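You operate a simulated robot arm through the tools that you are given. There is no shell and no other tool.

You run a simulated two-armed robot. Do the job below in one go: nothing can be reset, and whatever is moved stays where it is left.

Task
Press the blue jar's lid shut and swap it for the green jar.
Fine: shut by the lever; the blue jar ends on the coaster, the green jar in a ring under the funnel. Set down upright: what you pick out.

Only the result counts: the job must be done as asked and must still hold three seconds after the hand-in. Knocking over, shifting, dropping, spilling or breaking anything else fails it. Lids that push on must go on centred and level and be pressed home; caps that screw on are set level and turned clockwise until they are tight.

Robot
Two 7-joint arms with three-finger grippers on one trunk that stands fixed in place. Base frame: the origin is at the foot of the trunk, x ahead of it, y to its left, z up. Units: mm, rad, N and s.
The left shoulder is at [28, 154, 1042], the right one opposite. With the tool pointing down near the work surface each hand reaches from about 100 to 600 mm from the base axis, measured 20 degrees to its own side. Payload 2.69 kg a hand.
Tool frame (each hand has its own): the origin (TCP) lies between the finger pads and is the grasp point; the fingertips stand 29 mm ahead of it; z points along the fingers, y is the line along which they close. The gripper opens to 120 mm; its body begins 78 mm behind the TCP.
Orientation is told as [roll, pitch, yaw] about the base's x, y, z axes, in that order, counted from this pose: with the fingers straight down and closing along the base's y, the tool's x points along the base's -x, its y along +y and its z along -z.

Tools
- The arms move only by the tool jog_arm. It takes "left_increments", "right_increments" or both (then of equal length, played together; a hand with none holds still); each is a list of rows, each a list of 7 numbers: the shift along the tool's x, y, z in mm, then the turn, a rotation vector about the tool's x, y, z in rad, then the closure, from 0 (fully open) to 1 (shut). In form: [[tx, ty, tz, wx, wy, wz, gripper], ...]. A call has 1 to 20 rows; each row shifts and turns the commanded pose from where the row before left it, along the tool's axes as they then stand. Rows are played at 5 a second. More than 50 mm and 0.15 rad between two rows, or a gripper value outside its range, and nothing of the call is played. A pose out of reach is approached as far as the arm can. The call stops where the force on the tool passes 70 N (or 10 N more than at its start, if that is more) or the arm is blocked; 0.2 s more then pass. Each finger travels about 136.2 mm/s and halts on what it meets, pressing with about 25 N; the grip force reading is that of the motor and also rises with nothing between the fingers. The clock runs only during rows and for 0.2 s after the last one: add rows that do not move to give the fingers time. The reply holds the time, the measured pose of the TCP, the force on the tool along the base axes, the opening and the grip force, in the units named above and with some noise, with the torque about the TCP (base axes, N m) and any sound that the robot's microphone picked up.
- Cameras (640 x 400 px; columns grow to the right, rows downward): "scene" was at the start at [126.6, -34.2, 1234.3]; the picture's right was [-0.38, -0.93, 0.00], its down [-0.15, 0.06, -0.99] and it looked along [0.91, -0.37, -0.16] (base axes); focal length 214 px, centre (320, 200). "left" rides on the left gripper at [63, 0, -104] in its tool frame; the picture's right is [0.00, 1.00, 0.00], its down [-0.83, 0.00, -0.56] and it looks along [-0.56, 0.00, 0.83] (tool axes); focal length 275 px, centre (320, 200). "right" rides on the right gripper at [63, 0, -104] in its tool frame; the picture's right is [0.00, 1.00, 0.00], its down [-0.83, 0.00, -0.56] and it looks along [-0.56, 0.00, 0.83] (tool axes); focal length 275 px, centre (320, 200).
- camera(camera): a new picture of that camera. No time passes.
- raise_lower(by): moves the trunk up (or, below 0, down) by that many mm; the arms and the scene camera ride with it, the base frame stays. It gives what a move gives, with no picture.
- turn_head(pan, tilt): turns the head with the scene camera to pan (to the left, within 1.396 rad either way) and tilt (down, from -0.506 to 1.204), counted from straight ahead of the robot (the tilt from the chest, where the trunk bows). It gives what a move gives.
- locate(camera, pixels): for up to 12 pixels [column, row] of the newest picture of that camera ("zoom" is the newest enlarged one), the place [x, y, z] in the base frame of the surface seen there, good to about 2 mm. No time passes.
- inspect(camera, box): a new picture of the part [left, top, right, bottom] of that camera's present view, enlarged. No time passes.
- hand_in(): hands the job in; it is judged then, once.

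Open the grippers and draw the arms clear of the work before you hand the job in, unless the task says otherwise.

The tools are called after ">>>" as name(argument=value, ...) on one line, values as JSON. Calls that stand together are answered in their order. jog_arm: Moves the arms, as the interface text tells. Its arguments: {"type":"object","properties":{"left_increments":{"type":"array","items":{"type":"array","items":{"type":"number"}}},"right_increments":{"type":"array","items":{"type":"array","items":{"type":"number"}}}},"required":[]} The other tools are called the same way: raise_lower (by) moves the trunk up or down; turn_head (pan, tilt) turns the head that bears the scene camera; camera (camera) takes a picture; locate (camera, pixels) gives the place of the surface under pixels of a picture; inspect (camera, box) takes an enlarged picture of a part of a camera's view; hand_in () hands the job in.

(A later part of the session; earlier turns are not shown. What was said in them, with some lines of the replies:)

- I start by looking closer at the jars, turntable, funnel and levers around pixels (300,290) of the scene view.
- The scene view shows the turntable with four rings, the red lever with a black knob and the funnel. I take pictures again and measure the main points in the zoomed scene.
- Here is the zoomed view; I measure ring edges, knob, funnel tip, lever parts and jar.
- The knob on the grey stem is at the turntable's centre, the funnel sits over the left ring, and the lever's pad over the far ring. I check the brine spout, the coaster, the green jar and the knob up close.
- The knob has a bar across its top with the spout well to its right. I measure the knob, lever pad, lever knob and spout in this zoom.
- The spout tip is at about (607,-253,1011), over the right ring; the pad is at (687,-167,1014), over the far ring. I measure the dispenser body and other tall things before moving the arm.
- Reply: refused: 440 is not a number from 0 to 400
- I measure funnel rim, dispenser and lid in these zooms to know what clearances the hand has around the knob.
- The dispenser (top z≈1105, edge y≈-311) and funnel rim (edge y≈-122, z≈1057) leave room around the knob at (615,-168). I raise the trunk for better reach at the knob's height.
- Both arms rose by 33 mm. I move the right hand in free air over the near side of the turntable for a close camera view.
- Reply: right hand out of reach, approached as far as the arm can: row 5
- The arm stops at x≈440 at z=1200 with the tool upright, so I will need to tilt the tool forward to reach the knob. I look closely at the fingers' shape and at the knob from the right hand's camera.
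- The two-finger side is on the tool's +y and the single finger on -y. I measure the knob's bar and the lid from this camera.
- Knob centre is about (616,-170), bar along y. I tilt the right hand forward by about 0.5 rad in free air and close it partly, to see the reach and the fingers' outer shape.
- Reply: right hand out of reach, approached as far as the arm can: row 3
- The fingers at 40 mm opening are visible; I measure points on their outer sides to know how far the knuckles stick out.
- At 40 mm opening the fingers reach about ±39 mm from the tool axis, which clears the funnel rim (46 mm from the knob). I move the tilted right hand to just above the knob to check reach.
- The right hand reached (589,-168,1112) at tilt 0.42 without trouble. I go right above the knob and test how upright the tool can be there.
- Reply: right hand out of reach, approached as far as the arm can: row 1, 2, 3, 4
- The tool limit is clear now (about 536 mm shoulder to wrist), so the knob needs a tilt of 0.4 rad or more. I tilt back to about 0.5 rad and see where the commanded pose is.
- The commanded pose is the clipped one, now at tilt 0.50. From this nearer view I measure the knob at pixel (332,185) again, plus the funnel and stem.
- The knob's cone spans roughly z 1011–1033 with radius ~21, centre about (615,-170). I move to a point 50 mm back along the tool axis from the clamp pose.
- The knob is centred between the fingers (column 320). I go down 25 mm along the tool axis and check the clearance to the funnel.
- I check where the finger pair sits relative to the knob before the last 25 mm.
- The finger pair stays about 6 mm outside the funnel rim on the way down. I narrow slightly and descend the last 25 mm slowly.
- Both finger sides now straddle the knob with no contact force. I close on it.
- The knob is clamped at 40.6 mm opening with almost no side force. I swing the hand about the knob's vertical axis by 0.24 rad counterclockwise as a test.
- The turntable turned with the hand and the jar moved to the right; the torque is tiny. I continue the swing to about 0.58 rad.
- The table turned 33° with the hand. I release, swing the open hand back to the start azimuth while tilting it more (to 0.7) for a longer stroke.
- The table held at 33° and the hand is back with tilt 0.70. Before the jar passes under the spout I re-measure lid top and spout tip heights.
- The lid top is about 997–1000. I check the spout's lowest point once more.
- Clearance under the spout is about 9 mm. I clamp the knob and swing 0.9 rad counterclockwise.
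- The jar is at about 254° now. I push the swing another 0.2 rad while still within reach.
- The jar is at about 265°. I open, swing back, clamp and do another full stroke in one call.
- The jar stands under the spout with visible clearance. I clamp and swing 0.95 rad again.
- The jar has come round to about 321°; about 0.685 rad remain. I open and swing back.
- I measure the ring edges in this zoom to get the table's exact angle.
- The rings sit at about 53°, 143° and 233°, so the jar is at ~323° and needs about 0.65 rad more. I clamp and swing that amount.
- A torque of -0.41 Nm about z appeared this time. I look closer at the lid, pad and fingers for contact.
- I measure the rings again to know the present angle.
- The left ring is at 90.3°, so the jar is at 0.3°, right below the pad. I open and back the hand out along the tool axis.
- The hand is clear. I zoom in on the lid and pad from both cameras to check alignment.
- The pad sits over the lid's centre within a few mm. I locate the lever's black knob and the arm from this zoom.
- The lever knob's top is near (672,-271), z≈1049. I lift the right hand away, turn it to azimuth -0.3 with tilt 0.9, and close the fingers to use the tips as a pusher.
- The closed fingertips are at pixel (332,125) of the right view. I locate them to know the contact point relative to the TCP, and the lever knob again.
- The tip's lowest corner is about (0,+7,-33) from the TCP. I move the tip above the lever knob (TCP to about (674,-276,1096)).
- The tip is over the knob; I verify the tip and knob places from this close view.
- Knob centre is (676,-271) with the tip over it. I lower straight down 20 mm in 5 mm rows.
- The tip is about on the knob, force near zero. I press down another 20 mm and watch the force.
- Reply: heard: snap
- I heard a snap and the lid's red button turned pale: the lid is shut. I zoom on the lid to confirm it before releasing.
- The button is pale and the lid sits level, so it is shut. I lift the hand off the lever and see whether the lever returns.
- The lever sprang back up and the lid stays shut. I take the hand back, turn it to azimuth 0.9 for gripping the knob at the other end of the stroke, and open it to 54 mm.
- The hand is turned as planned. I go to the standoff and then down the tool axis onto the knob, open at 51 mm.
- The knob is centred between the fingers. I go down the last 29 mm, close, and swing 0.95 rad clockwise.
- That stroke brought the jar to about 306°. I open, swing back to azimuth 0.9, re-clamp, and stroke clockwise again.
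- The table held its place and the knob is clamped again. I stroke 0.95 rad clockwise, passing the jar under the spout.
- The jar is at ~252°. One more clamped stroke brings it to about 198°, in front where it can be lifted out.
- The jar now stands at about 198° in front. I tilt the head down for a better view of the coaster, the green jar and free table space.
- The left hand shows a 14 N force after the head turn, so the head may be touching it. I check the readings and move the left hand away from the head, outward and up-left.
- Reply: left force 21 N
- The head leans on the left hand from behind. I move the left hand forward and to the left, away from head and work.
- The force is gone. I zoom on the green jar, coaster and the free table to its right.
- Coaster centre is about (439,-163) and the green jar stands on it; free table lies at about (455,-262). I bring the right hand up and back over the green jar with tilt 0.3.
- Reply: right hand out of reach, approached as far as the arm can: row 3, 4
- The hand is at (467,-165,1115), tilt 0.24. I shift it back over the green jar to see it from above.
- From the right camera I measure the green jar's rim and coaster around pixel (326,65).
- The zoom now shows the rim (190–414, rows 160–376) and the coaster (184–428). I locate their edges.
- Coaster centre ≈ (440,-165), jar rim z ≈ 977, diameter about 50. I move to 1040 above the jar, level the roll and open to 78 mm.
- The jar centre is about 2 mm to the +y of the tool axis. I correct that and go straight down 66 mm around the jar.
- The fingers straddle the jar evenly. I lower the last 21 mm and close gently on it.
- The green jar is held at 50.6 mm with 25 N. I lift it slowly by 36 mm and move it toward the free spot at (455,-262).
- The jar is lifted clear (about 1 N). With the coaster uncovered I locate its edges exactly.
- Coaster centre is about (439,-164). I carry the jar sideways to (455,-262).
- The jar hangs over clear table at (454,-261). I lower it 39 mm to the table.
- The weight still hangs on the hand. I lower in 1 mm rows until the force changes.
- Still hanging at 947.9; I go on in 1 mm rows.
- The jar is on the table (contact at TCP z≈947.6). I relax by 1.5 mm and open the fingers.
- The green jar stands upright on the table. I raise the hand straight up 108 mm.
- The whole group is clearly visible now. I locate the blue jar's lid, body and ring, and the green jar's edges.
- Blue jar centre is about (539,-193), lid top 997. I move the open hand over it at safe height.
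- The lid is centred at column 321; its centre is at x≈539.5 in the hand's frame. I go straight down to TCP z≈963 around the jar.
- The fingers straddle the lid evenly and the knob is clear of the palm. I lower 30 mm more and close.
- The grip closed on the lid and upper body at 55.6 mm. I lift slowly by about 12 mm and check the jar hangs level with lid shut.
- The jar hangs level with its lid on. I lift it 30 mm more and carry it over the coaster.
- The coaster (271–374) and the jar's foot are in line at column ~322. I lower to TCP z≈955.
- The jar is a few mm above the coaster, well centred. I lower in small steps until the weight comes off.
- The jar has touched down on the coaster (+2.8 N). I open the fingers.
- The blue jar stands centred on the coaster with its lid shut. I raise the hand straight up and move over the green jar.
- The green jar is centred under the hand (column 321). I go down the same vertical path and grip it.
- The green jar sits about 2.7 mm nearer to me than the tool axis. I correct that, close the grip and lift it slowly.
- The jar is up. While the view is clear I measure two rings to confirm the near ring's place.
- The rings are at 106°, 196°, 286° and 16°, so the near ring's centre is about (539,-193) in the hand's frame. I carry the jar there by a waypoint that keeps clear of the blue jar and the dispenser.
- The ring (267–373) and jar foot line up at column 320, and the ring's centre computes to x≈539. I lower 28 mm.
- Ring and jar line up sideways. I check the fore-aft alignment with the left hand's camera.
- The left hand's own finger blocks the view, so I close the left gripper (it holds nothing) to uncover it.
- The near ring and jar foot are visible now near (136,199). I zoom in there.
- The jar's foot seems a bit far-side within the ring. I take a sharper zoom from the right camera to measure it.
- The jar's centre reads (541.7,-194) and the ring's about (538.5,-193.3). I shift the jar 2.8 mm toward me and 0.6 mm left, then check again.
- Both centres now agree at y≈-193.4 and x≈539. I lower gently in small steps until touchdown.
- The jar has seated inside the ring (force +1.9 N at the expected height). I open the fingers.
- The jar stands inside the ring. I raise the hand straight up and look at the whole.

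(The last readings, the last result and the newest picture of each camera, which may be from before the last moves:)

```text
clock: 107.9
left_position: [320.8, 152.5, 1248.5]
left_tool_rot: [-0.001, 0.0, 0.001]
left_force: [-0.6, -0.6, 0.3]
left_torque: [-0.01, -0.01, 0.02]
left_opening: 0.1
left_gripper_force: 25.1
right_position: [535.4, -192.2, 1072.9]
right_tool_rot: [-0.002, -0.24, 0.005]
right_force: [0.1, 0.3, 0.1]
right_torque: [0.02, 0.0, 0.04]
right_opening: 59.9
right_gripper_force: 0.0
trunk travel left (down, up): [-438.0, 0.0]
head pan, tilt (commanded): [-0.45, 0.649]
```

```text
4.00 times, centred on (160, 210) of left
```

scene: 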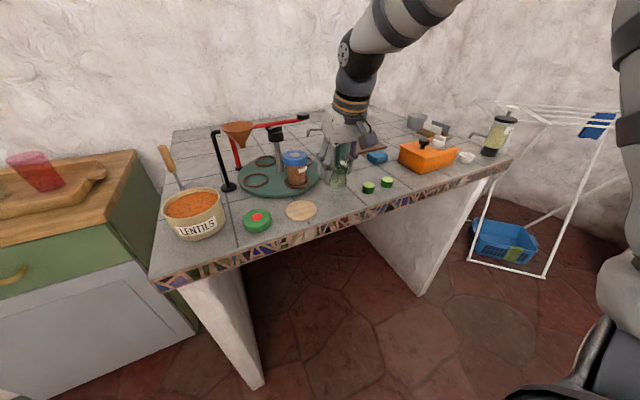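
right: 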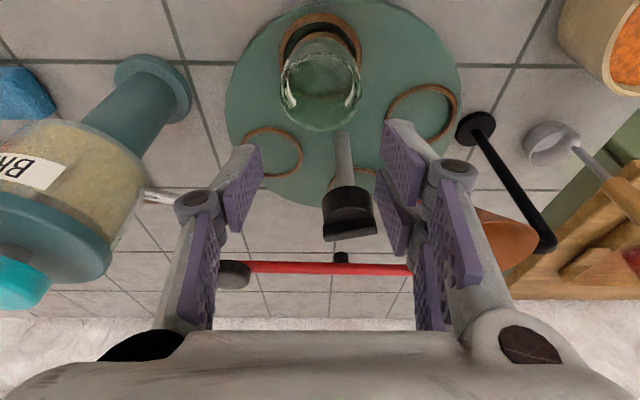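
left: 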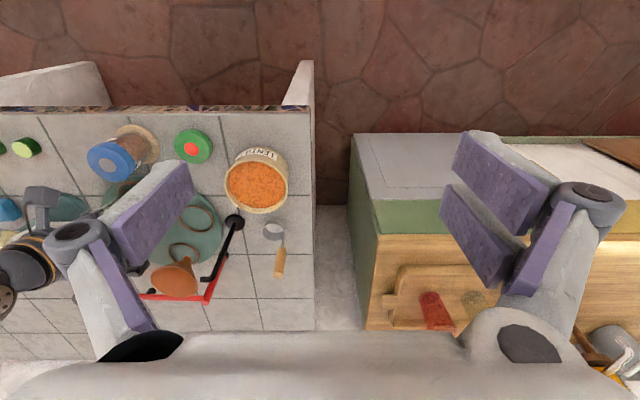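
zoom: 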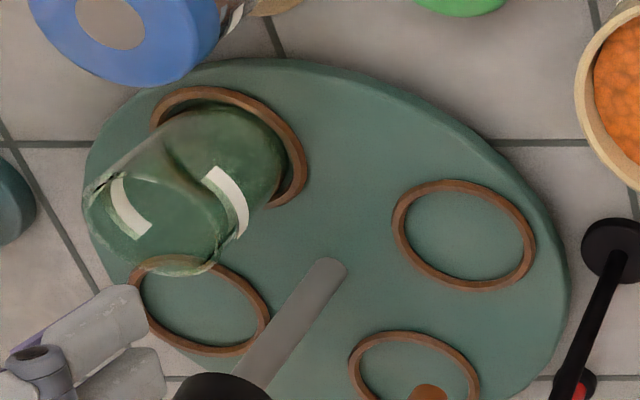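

The green jar sits well inside the ring. I lift the right hand back and turn it to azimuth 0.9, tilt 0.7 for gripping the knob again.

>>> jog_arm(right_increments=[[9, -1.5, -36.7, 0, 0, 0, 0.5], [9, -1.5, -36.7, 0, 0, 0, 0.55], [0, 0, 0, -0.0234, -0.046, -0.0869, 0.55], [0, 0, 0, -0.0274, -0.046, -0.0858, 0.55], [0, 0, 0, -0.0313, -0.046, -0.0844, 0.55], [0, 0, 0, -0.0351, -0.046, -0.0829, 0.55], [0, 0, 0, -0.0389, -0.046, -0.0812, 0.55], [0, 0, 0, -0.0426, -0.046, -0.0793, 0.55], [0, 0, 0, -0.0462, -0.046, -0.0772, 0.55], [0, 0, 0, -0.0497, -0.046, -0.0751, 0.55], [0, 0, 0, -0.0531, -0.046, -0.0726, 0.55], [0, 0, 0, -0.0563, -0.046, -0.0701, 0.55], [0, 0, 0, 0, 0, 0, 0.55]])

>>> camera(camera="right")

>>> camera(camera="scene")

```text
clock: 110.7
left_position: [321.0, 152.8, 1249.5]
left_tool_rot: [-0.002, -0.002, -0.002]
left_force: [-0.8, 0.0, -0.2]
left_torque: [-0.02, 0.02, 0.02]
left_opening: 0.0
left_gripper_force: 25.0
right_position: [501.7, -194.8, 1139.8]
right_tool_rot: [0.0, -0.701, 0.905]
right_force: [-0.8, -0.7, 0.0]
right_torque: [-0.02, 0.01, -0.01]
right_opening: 54.1
right_gripper_force: 0.0
trunk travel left (down, up): [-438.0, 0.0]
head pan, tilt (commanded): [-0.45, 0.649]
```

```text
taken
```

right: 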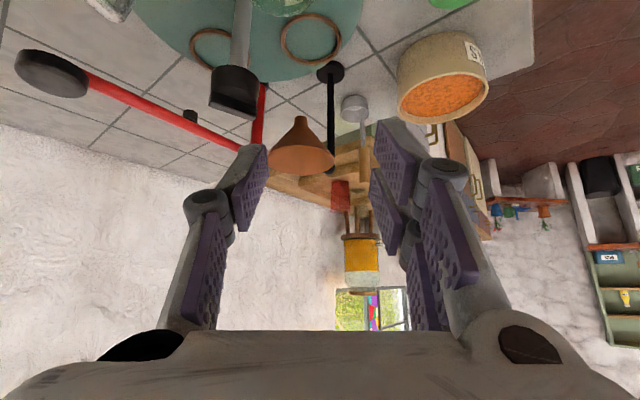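

```text
taken
```

scene: 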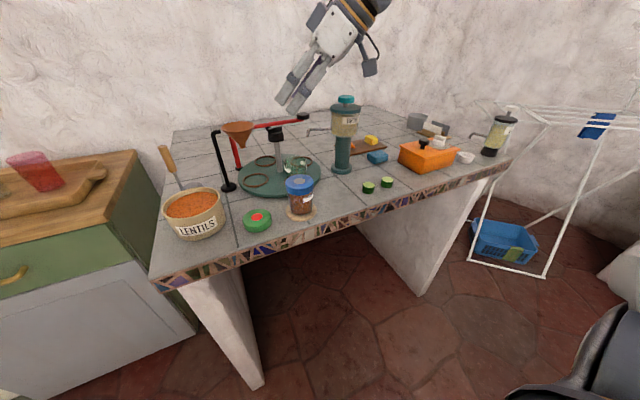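

I go to the standoff beside the knob and part way down the tool axis.

>>> jog_arm(right_increments=[[0.6, -24.5, 24.3, 0, 0, 0, 0.55], [0.6, -24.5, 24.3, 0, 0, 0, 0.55], [0.6, -24.5, 24.3, 0, 0, 0, 0.55], [0, 0, 0, 0, 0, 0, 0.575], [0, 0, 15, 0, 0, 0, 0.575], [0, 0, 10, 0, 0, 0, 0.575], [0, 0, 0, 0, 0, 0, 0.575]])

>>> camera(camera="right")

>>> inspect(camera="scene", box=[220, 90, 360, 210])

```text
clock: 112.3
left_position: [320.1, 152.1, 1249.5]
left_tool_rot: [-0.003, -0.001, -0.001]
left_force: [0.2, -0.7, 0.0]
left_torque: [0.0, 0.0, 0.01]
left_opening: 0.0
left_gripper_force: 25.3
right_position: [596.0, -191.4, 1063.6]
right_tool_rot: [0.0, -0.702, 0.904]
right_force: [0.3, 0.4, -0.7]
right_torque: [0.03, 0.0, -0.02]
right_opening: 50.9
right_gripper_force: 0.1
trunk travel left (down, up): [-438.0, 0.0]
head pan, tilt (commanded): [-0.45, 0.649]
```

```text
taken
```

right: 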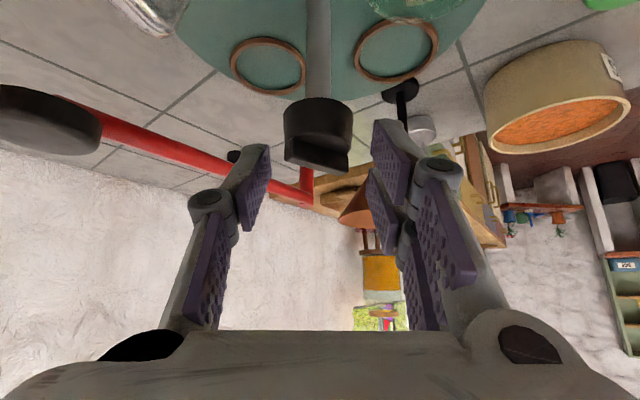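

```text
3.33 times, centred on (290, 150) of scene
```

zoom: 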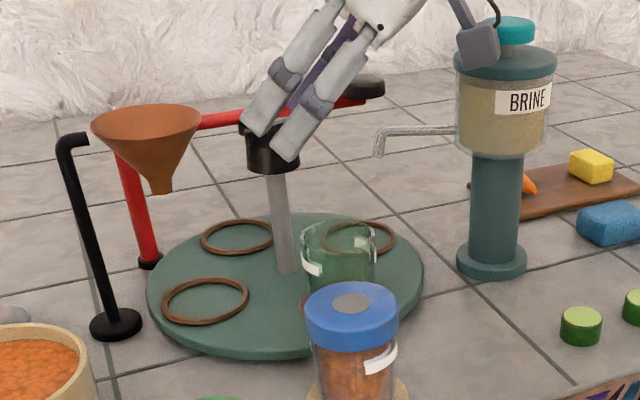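

The knob is nearly centred (column 318). I correct 2 mm, go down the last 28 mm and clamp.

>>> jog_arm(right_increments=[[-1.2, -1.8, 10, 0, 0, 0, 0.575], [0, 0, 10, 0, 0, 0, 0.575], [0, 0, 8.5, 0, 0, 0, 0.575], [0, 0, 0, 0, 0, 0, 0.7], [0, 0, 0, 0, 0, 0, 0.9], [0, 0, 0, 0, 0, 0, 0.9]])

>>> inspect(camera="scene", box=[220, 90, 360, 210])

```text
clock: 113.7
left_position: [320.6, 153.2, 1248.9]
left_tool_rot: [0.0, -0.001, -0.001]
left_force: [-0.1, 0.3, 0.8]
left_torque: [0.0, -0.01, 0.0]
left_opening: 0.0
left_gripper_force: 25.0
right_position: [609.9, -177.4, 1044.1]
right_tool_rot: [0.001, -0.7, 0.904]
right_force: [-4.2, 5.2, 0.3]
right_torque: [0.47, -0.04, 0.11]
right_opening: 39.5
right_gripper_force: 45.0
trunk travel left (down, up): [-438.0, 0.0]
head pan, tilt (commanded): [-0.45, 0.649]
```

```text
3.33 times, centred on (290, 150) of scene
```

zoom: 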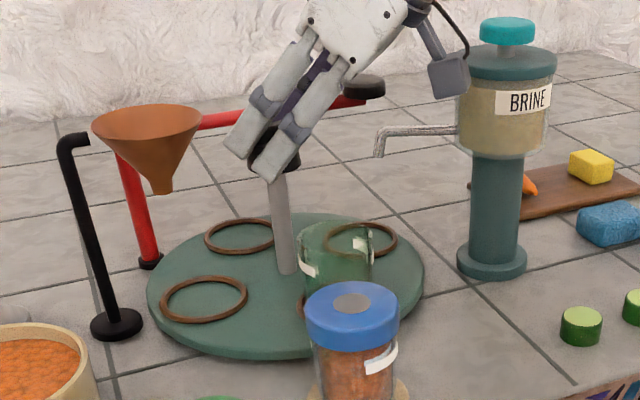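

Clamped. I swing 0.95 rad clockwise at the same gentle rate.

>>> jog_arm(right_increments=[[0, 0.4, 0, 0.032, 0, 0.038, 0.9], [0, 0.76, 0, 0.0612, 0, 0.0727, 0.9], [0, 0.76, 0, 0.0612, 0, 0.0727, 0.9], [0, 0.76, 0, 0.0612, 0, 0.0727, 0.9], [0, 0.76, 0, 0.0612, 0, 0.0727, 0.9], [0, 0.76, 0, 0.0612, 0, 0.0727, 0.9], [0, 0.76, 0, 0.0612, 0, 0.0727, 0.9], [0, 0.76, 0, 0.0612, 0, 0.0727, 0.9], [0, 0.76, 0, 0.0612, 0, 0.0727, 0.9], [0, 0.76, 0, 0.0612, 0, 0.0727, 0.9], [0, 0.4, 0, 0.032, 0, 0.038, 0.9], [0, 0, 0, 0, 0, 0, 0.9]])

>>> inspect(camera="scene", box=[220, 90, 360, 210])

>>> camera(camera="right")

```text
clock: 116.3
left_position: [318.8, 154.1, 1249.7]
left_tool_rot: [-0.003, -0.001, 0.0]
left_force: [0.3, -0.4, -0.6]
left_torque: [0.0, -0.01, 0.01]
left_opening: 0.0
left_gripper_force: 24.9
right_position: [605.7, -169.3, 1044.6]
right_tool_rot: [0.0, -0.702, -0.052]
right_force: [-6.2, 13.0, 3.2]
right_torque: [0.29, 0.08, 0.1]
right_opening: 39.2
right_gripper_force: 45.4
trunk travel left (down, up): [-438.0, 0.0]
head pan, tilt (commanded): [-0.45, 0.649]
```

```text
3.33 times, centred on (290, 150) of scene
```

zoom: 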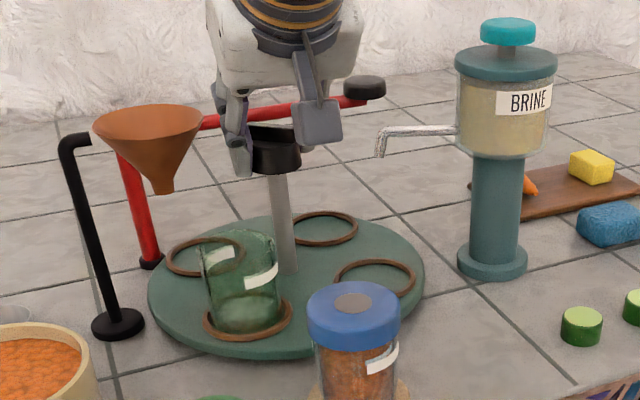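

```text
taken
```

right: 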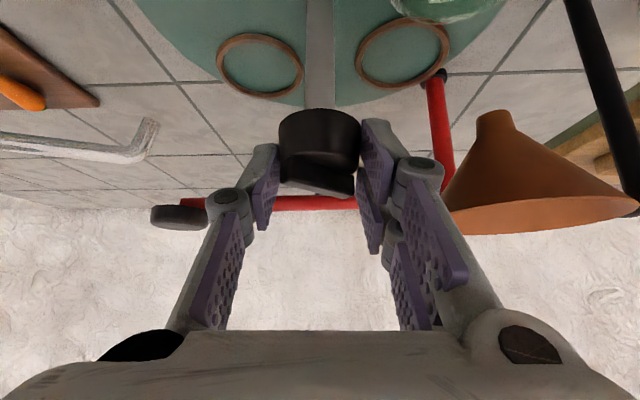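

The green jar is at about 141°. I open, swing back to azimuth 0.9 and re-clamp.

>>> jog_arm(right_increments=[[0, 0, 0, 0, 0, 0, 0.575], [0, 0, 0, 0, 0, 0, 0.575], [1.9, -0.76, 2.3, -0.0612, 0, -0.0727, 0.575], [0, -0.76, 0, -0.0612, 0, -0.0727, 0.575], [0, -0.76, 0, -0.0612, 0, -0.0727, 0.575], [0, -0.76, 0, -0.0612, 0, -0.0727, 0.575], [0, -0.76, 0, -0.0612, 0, -0.0727, 0.575], [0, -0.76, 0, -0.0612, 0, -0.0727, 0.575], [0, -0.76, 0, -0.0612, 0, -0.0727, 0.575], [0, -0.76, 0, -0.0612, 0, -0.0727, 0.575], [0, -0.76, 0, -0.0612, 0, -0.0727, 0.575], [0, -0.76, 0, -0.0612, 0, -0.0727, 0.575], [0, 0, 0, 0, 0, 0, 0.575]])

>>> inspect(camera="scene", box=[240, 110, 340, 210])

>>> locate(camera="zoom", pixels=[[345, 200], [430, 205], [395, 185], [385, 225], [265, 140], [350, 145]])

```text
clock: 119.1
left_position: [318.3, 151.5, 1248.3]
left_tool_rot: [-0.002, -0.002, 0.0]
left_force: [0.1, -0.1, -0.5]
left_torque: [0.03, -0.05, 0.02]
left_opening: 0.0
left_gripper_force: 24.9
right_position: [608.8, -177.1, 1040.4]
right_tool_rot: [0.001, -0.7, 0.902]
right_force: [-0.4, 0.0, -0.7]
right_torque: [-0.02, -0.03, -0.01]
right_opening: 51.0
right_gripper_force: 0.0
trunk travel left (down, up): [-438.0, 0.0]
head pan, tilt (commanded): [-0.45, 0.649]
```

```text
4.00 times, centred on (290, 160) of scene
```

zoom: 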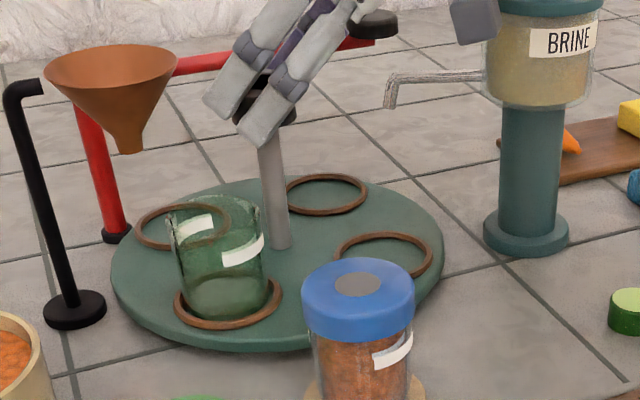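

```text
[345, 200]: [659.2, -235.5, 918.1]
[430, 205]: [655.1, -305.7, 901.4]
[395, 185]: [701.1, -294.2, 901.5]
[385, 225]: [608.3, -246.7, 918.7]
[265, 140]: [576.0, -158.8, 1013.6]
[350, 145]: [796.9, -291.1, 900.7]
```

I measure the free far ring and the jar's ring in this zoom to get the angle left to go.

>>> locate(camera="zoom", pixels=[[289, 196], [366, 192], [331, 176], [323, 212], [178, 305], [279, 293], [225, 327], [337, 250], [441, 258], [396, 234], [137, 228], [150, 250]])

```text
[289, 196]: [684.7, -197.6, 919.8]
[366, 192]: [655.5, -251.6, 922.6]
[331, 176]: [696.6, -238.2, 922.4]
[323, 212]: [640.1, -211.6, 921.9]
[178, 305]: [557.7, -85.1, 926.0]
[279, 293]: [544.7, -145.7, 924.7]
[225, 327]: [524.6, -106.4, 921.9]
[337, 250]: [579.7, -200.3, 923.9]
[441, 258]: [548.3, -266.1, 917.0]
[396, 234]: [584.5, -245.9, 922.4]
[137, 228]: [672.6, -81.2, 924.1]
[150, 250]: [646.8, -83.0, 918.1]
```

The jar's ring is at about 137.5°, so about 0.83 rad remain. I clamp and swing 0.80 rad, then measure.

>>> jog_arm(right_increments=[[0, 0, 0, 0, 0, 0, 0.7], [0, 0, 0, 0, 0, 0, 0.9], [0, 0, 0, 0, 0, 0, 0.9], [0, 0.4, 0, 0.0322, 0, 0.0383, 0.9], [0, 0.8, 0, 0.0644, 0, 0.0765, 0.9], [0, 0.8, 0, 0.0644, 0, 0.0765, 0.9], [0, 0.8, 0, 0.0644, 0, 0.0765, 0.9], [0, 0.8, 0, 0.0644, 0, 0.0765, 0.9], [0, 0.8, 0, 0.0644, 0, 0.0765, 0.9], [0, 0.8, 0, 0.0644, 0, 0.0765, 0.9], [0, 0.8, 0, 0.0644, 0, 0.0765, 0.9], [0, 0.4, 0, 0.0322, 0, 0.0383, 0.9], [0, 0, 0, 0, 0, 0, 0.9]])

>>> inspect(camera="scene", box=[240, 110, 340, 210])

>>> inspect(camera="left", box=[105, 160, 235, 300])

```text
clock: 121.9
left_position: [319.1, 154.9, 1248.4]
left_tool_rot: [-0.004, -0.002, 0.0]
left_force: [0.2, -0.4, 0.9]
left_torque: [0.03, 0.0, 0.0]
left_opening: 0.0
left_gripper_force: 25.5
right_position: [605.2, -170.9, 1040.2]
right_tool_rot: [0.0, -0.701, 0.099]
right_force: [-9.1, 15.7, -3.3]
right_torque: [0.29, 0.15, 0.14]
right_opening: 40.4
right_gripper_force: 44.5
trunk travel left (down, up): [-438.0, 0.0]
head pan, tilt (commanded): [-0.45, 0.649]
```

```text
4.00 times, centred on (290, 160) of scene
```

zoom: 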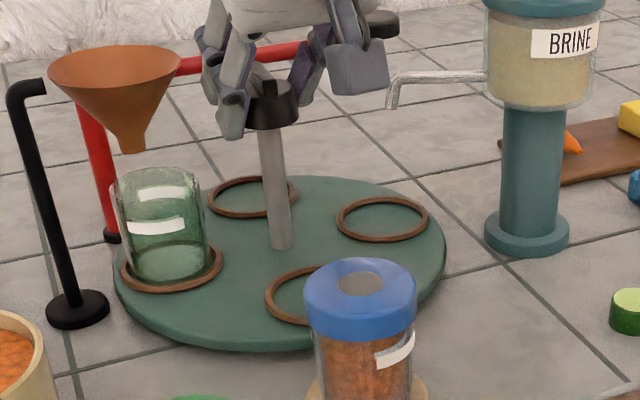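

```text
2.86 times, centred on (170, 230) of left
```

zoom: 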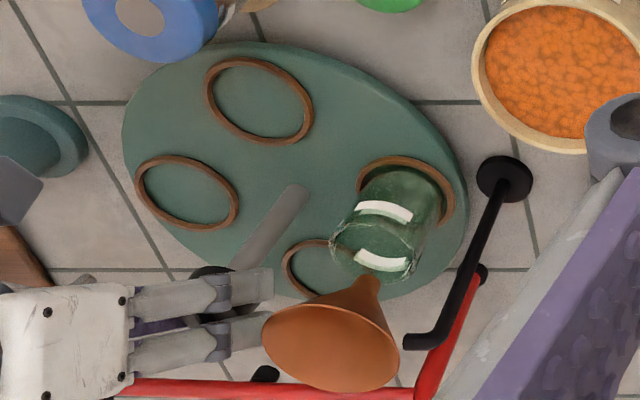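

I measure the right ring, jar ring and the funnel tip in the scene zoom.

>>> inspect(camera="scene", box=[240, 110, 340, 210])

>>> locate(camera="zoom", pixels=[[339, 220], [426, 217], [386, 200], [378, 239], [123, 270], [221, 264], [168, 290], [130, 150], [125, 140], [140, 148], [112, 190], [205, 190]])

```text
4.00 times, centred on (290, 160) of scene
```

zoom: 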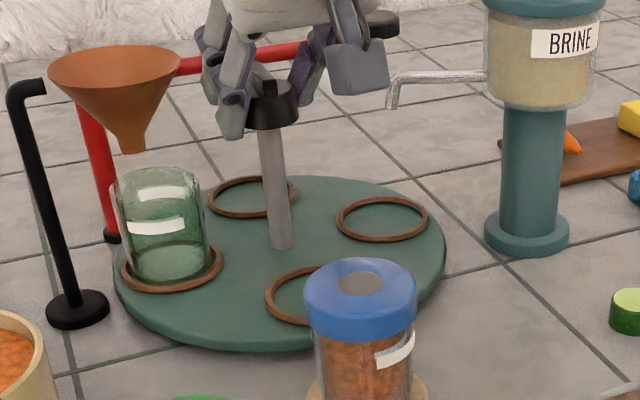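

```text
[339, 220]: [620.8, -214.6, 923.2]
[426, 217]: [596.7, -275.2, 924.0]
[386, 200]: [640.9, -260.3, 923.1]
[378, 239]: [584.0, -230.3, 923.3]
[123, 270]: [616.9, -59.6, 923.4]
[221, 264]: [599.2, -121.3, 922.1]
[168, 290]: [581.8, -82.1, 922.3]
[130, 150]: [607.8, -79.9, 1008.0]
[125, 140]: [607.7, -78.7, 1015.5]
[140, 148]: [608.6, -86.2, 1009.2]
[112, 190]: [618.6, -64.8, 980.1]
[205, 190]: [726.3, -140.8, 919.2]
```

The right ring is at 270.2° and the jar's ring at about 90.3°, straight below the funnel. I open the fingers and back out along the tool axis.

>>> jog_arm(right_increments=[[0, 0, 0, 0, 0, 0, 0.7], [0, 0, 0, 0, 0, 0, 0.575], [0, 0, 0, 0, 0, 0, 0.57], [0, 0, -10, 0, 0, 0, 0.57], [0, 0, -20, 0, 0, 0, 0.57], [0, 0, -25, 0, 0, 0, 0.57], [0, 0, 0, 0, 0, 0, 0.57]])

>>> inspect(camera="scene", box=[240, 110, 340, 210])

>>> locate(camera="zoom", pixels=[[339, 220], [426, 217], [386, 200], [378, 239], [123, 270], [221, 264], [168, 290]])

>>> inspect(camera="left", box=[155, 190, 225, 270])

```text
clock: 123.5
left_position: [321.3, 151.8, 1249.7]
left_tool_rot: [-0.003, 0.0, 0.001]
left_force: [-0.4, 1.1, -0.4]
left_torque: [-0.03, 0.02, 0.01]
left_opening: 0.2
left_gripper_force: 25.5
right_position: [569.8, -177.6, 1081.8]
right_tool_rot: [0.002, -0.697, 0.1]
right_force: [0.3, -0.7, -0.4]
right_torque: [-0.02, 0.01, 0.02]
right_opening: 51.7
right_gripper_force: 0.0
trunk travel left (down, up): [-438.0, 0.0]
head pan, tilt (commanded): [-0.45, 0.649]
```

```text
4.00 times, centred on (290, 160) of scene
```

zoom: 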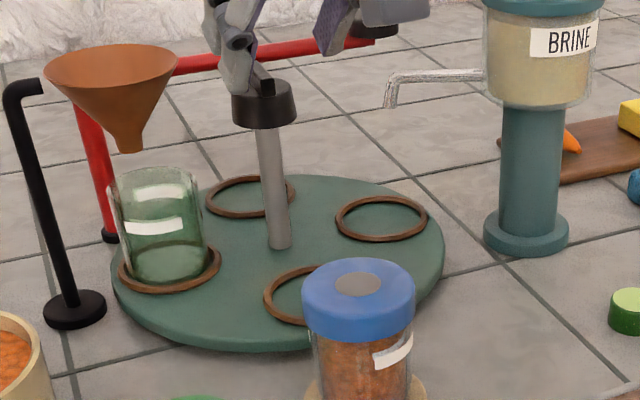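

```text
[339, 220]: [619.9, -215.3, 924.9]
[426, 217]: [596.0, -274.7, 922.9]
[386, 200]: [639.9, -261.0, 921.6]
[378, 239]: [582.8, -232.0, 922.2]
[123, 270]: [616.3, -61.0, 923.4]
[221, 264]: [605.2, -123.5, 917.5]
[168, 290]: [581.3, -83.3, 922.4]
```

```text
5.00 times, centred on (190, 230) of left
```

zoom: 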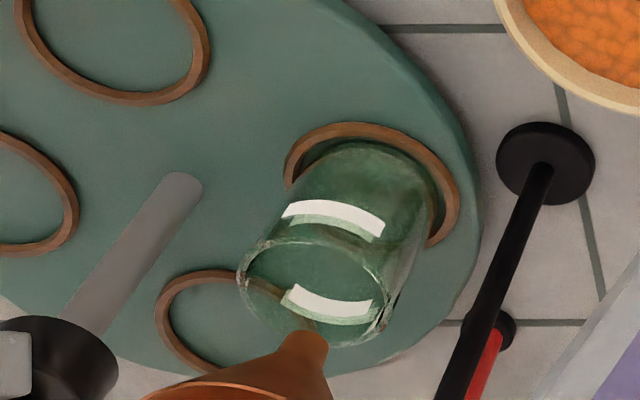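

The jar stands in its ring below the funnel's spout. I measure ring and funnel tip in the same (left) camera to see how well they line up.

>>> inspect(camera="left", box=[155, 190, 225, 270])

>>> locate(camera="zoom", pixels=[[290, 178], [455, 215], [360, 126], [295, 160], [440, 160], [310, 338], [295, 335], [325, 338], [330, 360], [280, 365], [433, 240], [300, 385]])

```text
5.00 times, centred on (190, 230) of left
```

zoom: 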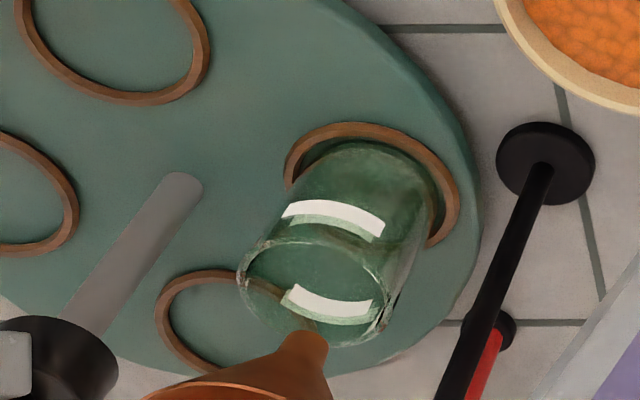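

```text
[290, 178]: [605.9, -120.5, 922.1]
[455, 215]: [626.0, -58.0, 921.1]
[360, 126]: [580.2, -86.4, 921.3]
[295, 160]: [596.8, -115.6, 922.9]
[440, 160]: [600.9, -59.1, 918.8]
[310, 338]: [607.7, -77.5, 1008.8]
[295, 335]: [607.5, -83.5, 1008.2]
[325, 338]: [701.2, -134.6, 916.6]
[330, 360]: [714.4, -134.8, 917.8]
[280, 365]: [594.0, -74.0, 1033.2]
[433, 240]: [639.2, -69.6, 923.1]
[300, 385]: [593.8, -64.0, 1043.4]
```

The funnel axis (614,-85) and the jar's ring centre (613,-88) agree within about 3 mm. I now lift the right hand up and draw it back clear of the work.

>>> jog_arm(right_increments=[[-19.3, 0, -23, 0, 0, 0, 0.57], [-19.3, 0, -23, 0, 0, 0, 0.57], [17.2, -17.6, -18.8, 0, 0, 0, 0.57], [17.2, -17.6, -18.8, 0, 0, 0, 0.57], [17.2, -17.6, -18.8, 0, 0, 0, 0.57], [0, 0, 0, 0, 0.1, 0, 0.57], [0, 0, 0, 0, 0.1, 0, 0.5], [0, 0, 0, 0, 0.1, 0, 0.4], [0, 0, 0, 0, 0.1, 0, 0.3], [0, 0, 0, 0, 0.1, 0, 0.3], [0, 0, 0, 0, 0, 0, 0.3]])

>>> camera(camera="scene")

```text
clock: 125.9
left_position: [319.3, 153.1, 1248.9]
left_tool_rot: [-0.002, -0.004, 0.0]
left_force: [0.4, 0.6, 0.4]
left_torque: [0.01, -0.05, -0.01]
left_opening: 0.0
left_gripper_force: 25.3
right_position: [523.0, -215.6, 1149.9]
right_tool_rot: [0.0, -0.199, 0.101]
right_force: [0.2, -0.4, 0.6]
right_torque: [0.01, -0.01, 0.0]
right_opening: 84.0
right_gripper_force: 0.0
right hand out of reach, approached as far as the arm can: row 5
trunk travel left (down, up): [-438.0, 0.0]
head pan, tilt (commanded): [-0.45, 0.649]
```

```text
taken
```

scene: 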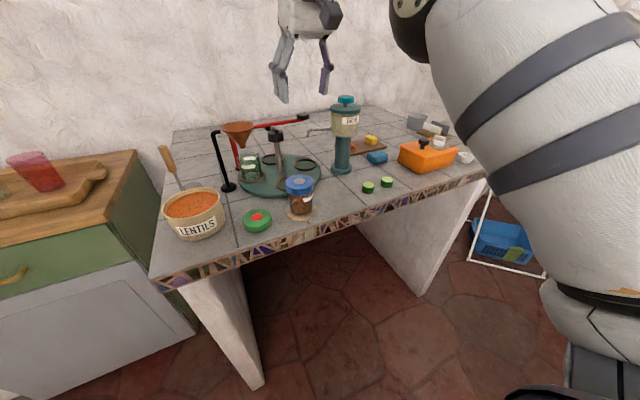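

All looks in order. I draw the right hand further back toward its start place, open both grippers, and then take a final look.

>>> jog_arm(right_increments=[[27.9, -15.8, -14.9, 0, 0, 0, 0.3], [27.9, -15.8, -14.9, 0, 0, 0, 0.3], [27.9, -15.8, -14.9, 0, 0, 0, 0.2], [27.9, -15.8, -14.9, 0, 0, 0, 0.1], [27.9, -15.8, -14.9, 0, 0, 0, 0], [0, 0, 0, 0, 0, 0, 0]], left_increments=[[0, 0, 0, 0, 0, 0, 0.8], [0, 0, 0, 0, 0, 0, 0.6], [0, 0, 0, 0, 0, 0, 0.4], [0, 0, 0, 0, 0, 0, 0.2], [0, 0, 0, 0, 0, 0, 0], [0, 0, 0, 0, 0, 0, 0]])

>>> camera(camera="scene")

>>> inspect(camera="scene", box=[220, 100, 360, 230])

>>> camera(camera="right")

```text
clock: 127.3
left_position: [321.1, 152.3, 1247.7]
left_tool_rot: [-0.003, -0.001, 0.001]
left_force: [-1.2, 0.5, -0.9]
left_torque: [-0.01, 0.0, 0.0]
left_opening: 120.2
left_gripper_force: 0.0
right_position: [383.2, -311.5, 1193.8]
right_tool_rot: [-0.001, -0.199, 0.097]
right_force: [0.4, -0.6, 0.0]
right_torque: [0.0, 0.0, -0.01]
right_opening: 119.9
right_gripper_force: 0.0
trunk travel left (down, up): [-438.0, 0.0]
head pan, tilt (commanded): [-0.45, 0.649]
```

```text
taken
```

scene: 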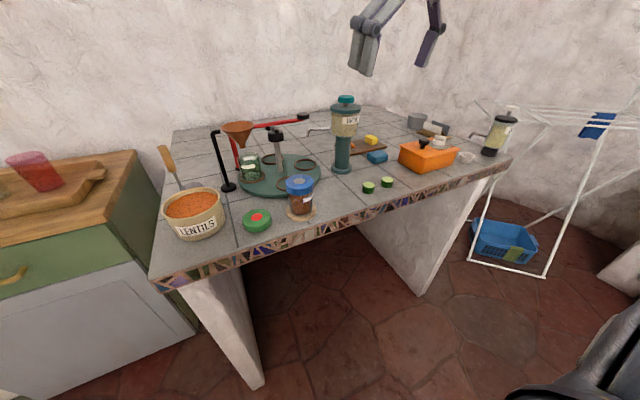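

```text
3.08 times, centred on (290, 165) of scene
```

zoom: 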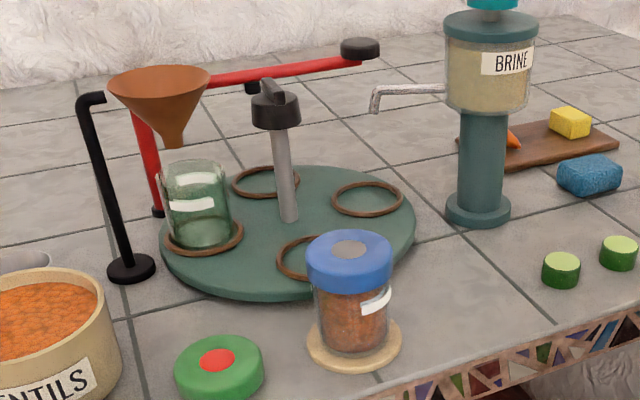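

```text
taken
```

right: 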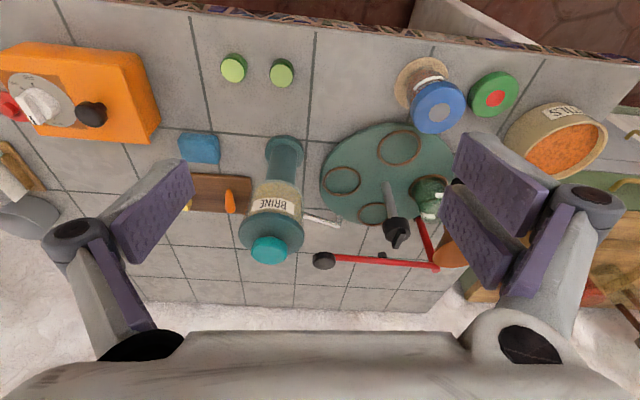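

The final view shows the blue jar shut (pale button) and upright on the coaster. The green jar stands upright in its ring under the funnel, nothing else was moved, and both hands are open and clear. I hand the job in.

>>> hand_in()

```text
The job is handed in.
```

The blue jar's lid is shut and the two jars are swapped. I handed the job in; the reply only confirmed receipt, so I have no verdict to report.

- **Blue jar:** I turned the table until it stood under the lever's pad and pressed the lever once. It snapped audibly and the red button on the lid turned pale. The jar now stands upright, centred on the coaster.
- **Green jar:** I set it down briefly on the bare table while I moved the blue jar. It now stands upright in a ring under the funnel, with the ring centre within about 3 mm of the funnel's axis.
- **Everything else:** Nothing else on the table looks moved in the last pictures, and the lever sprang back up.
- **Head contact:** Tilting the head once pressed it against the empty left hand at about 20 N. I moved that hand away and the force went to zero.

Both grippers are open and the arms are drawn clear of the work.
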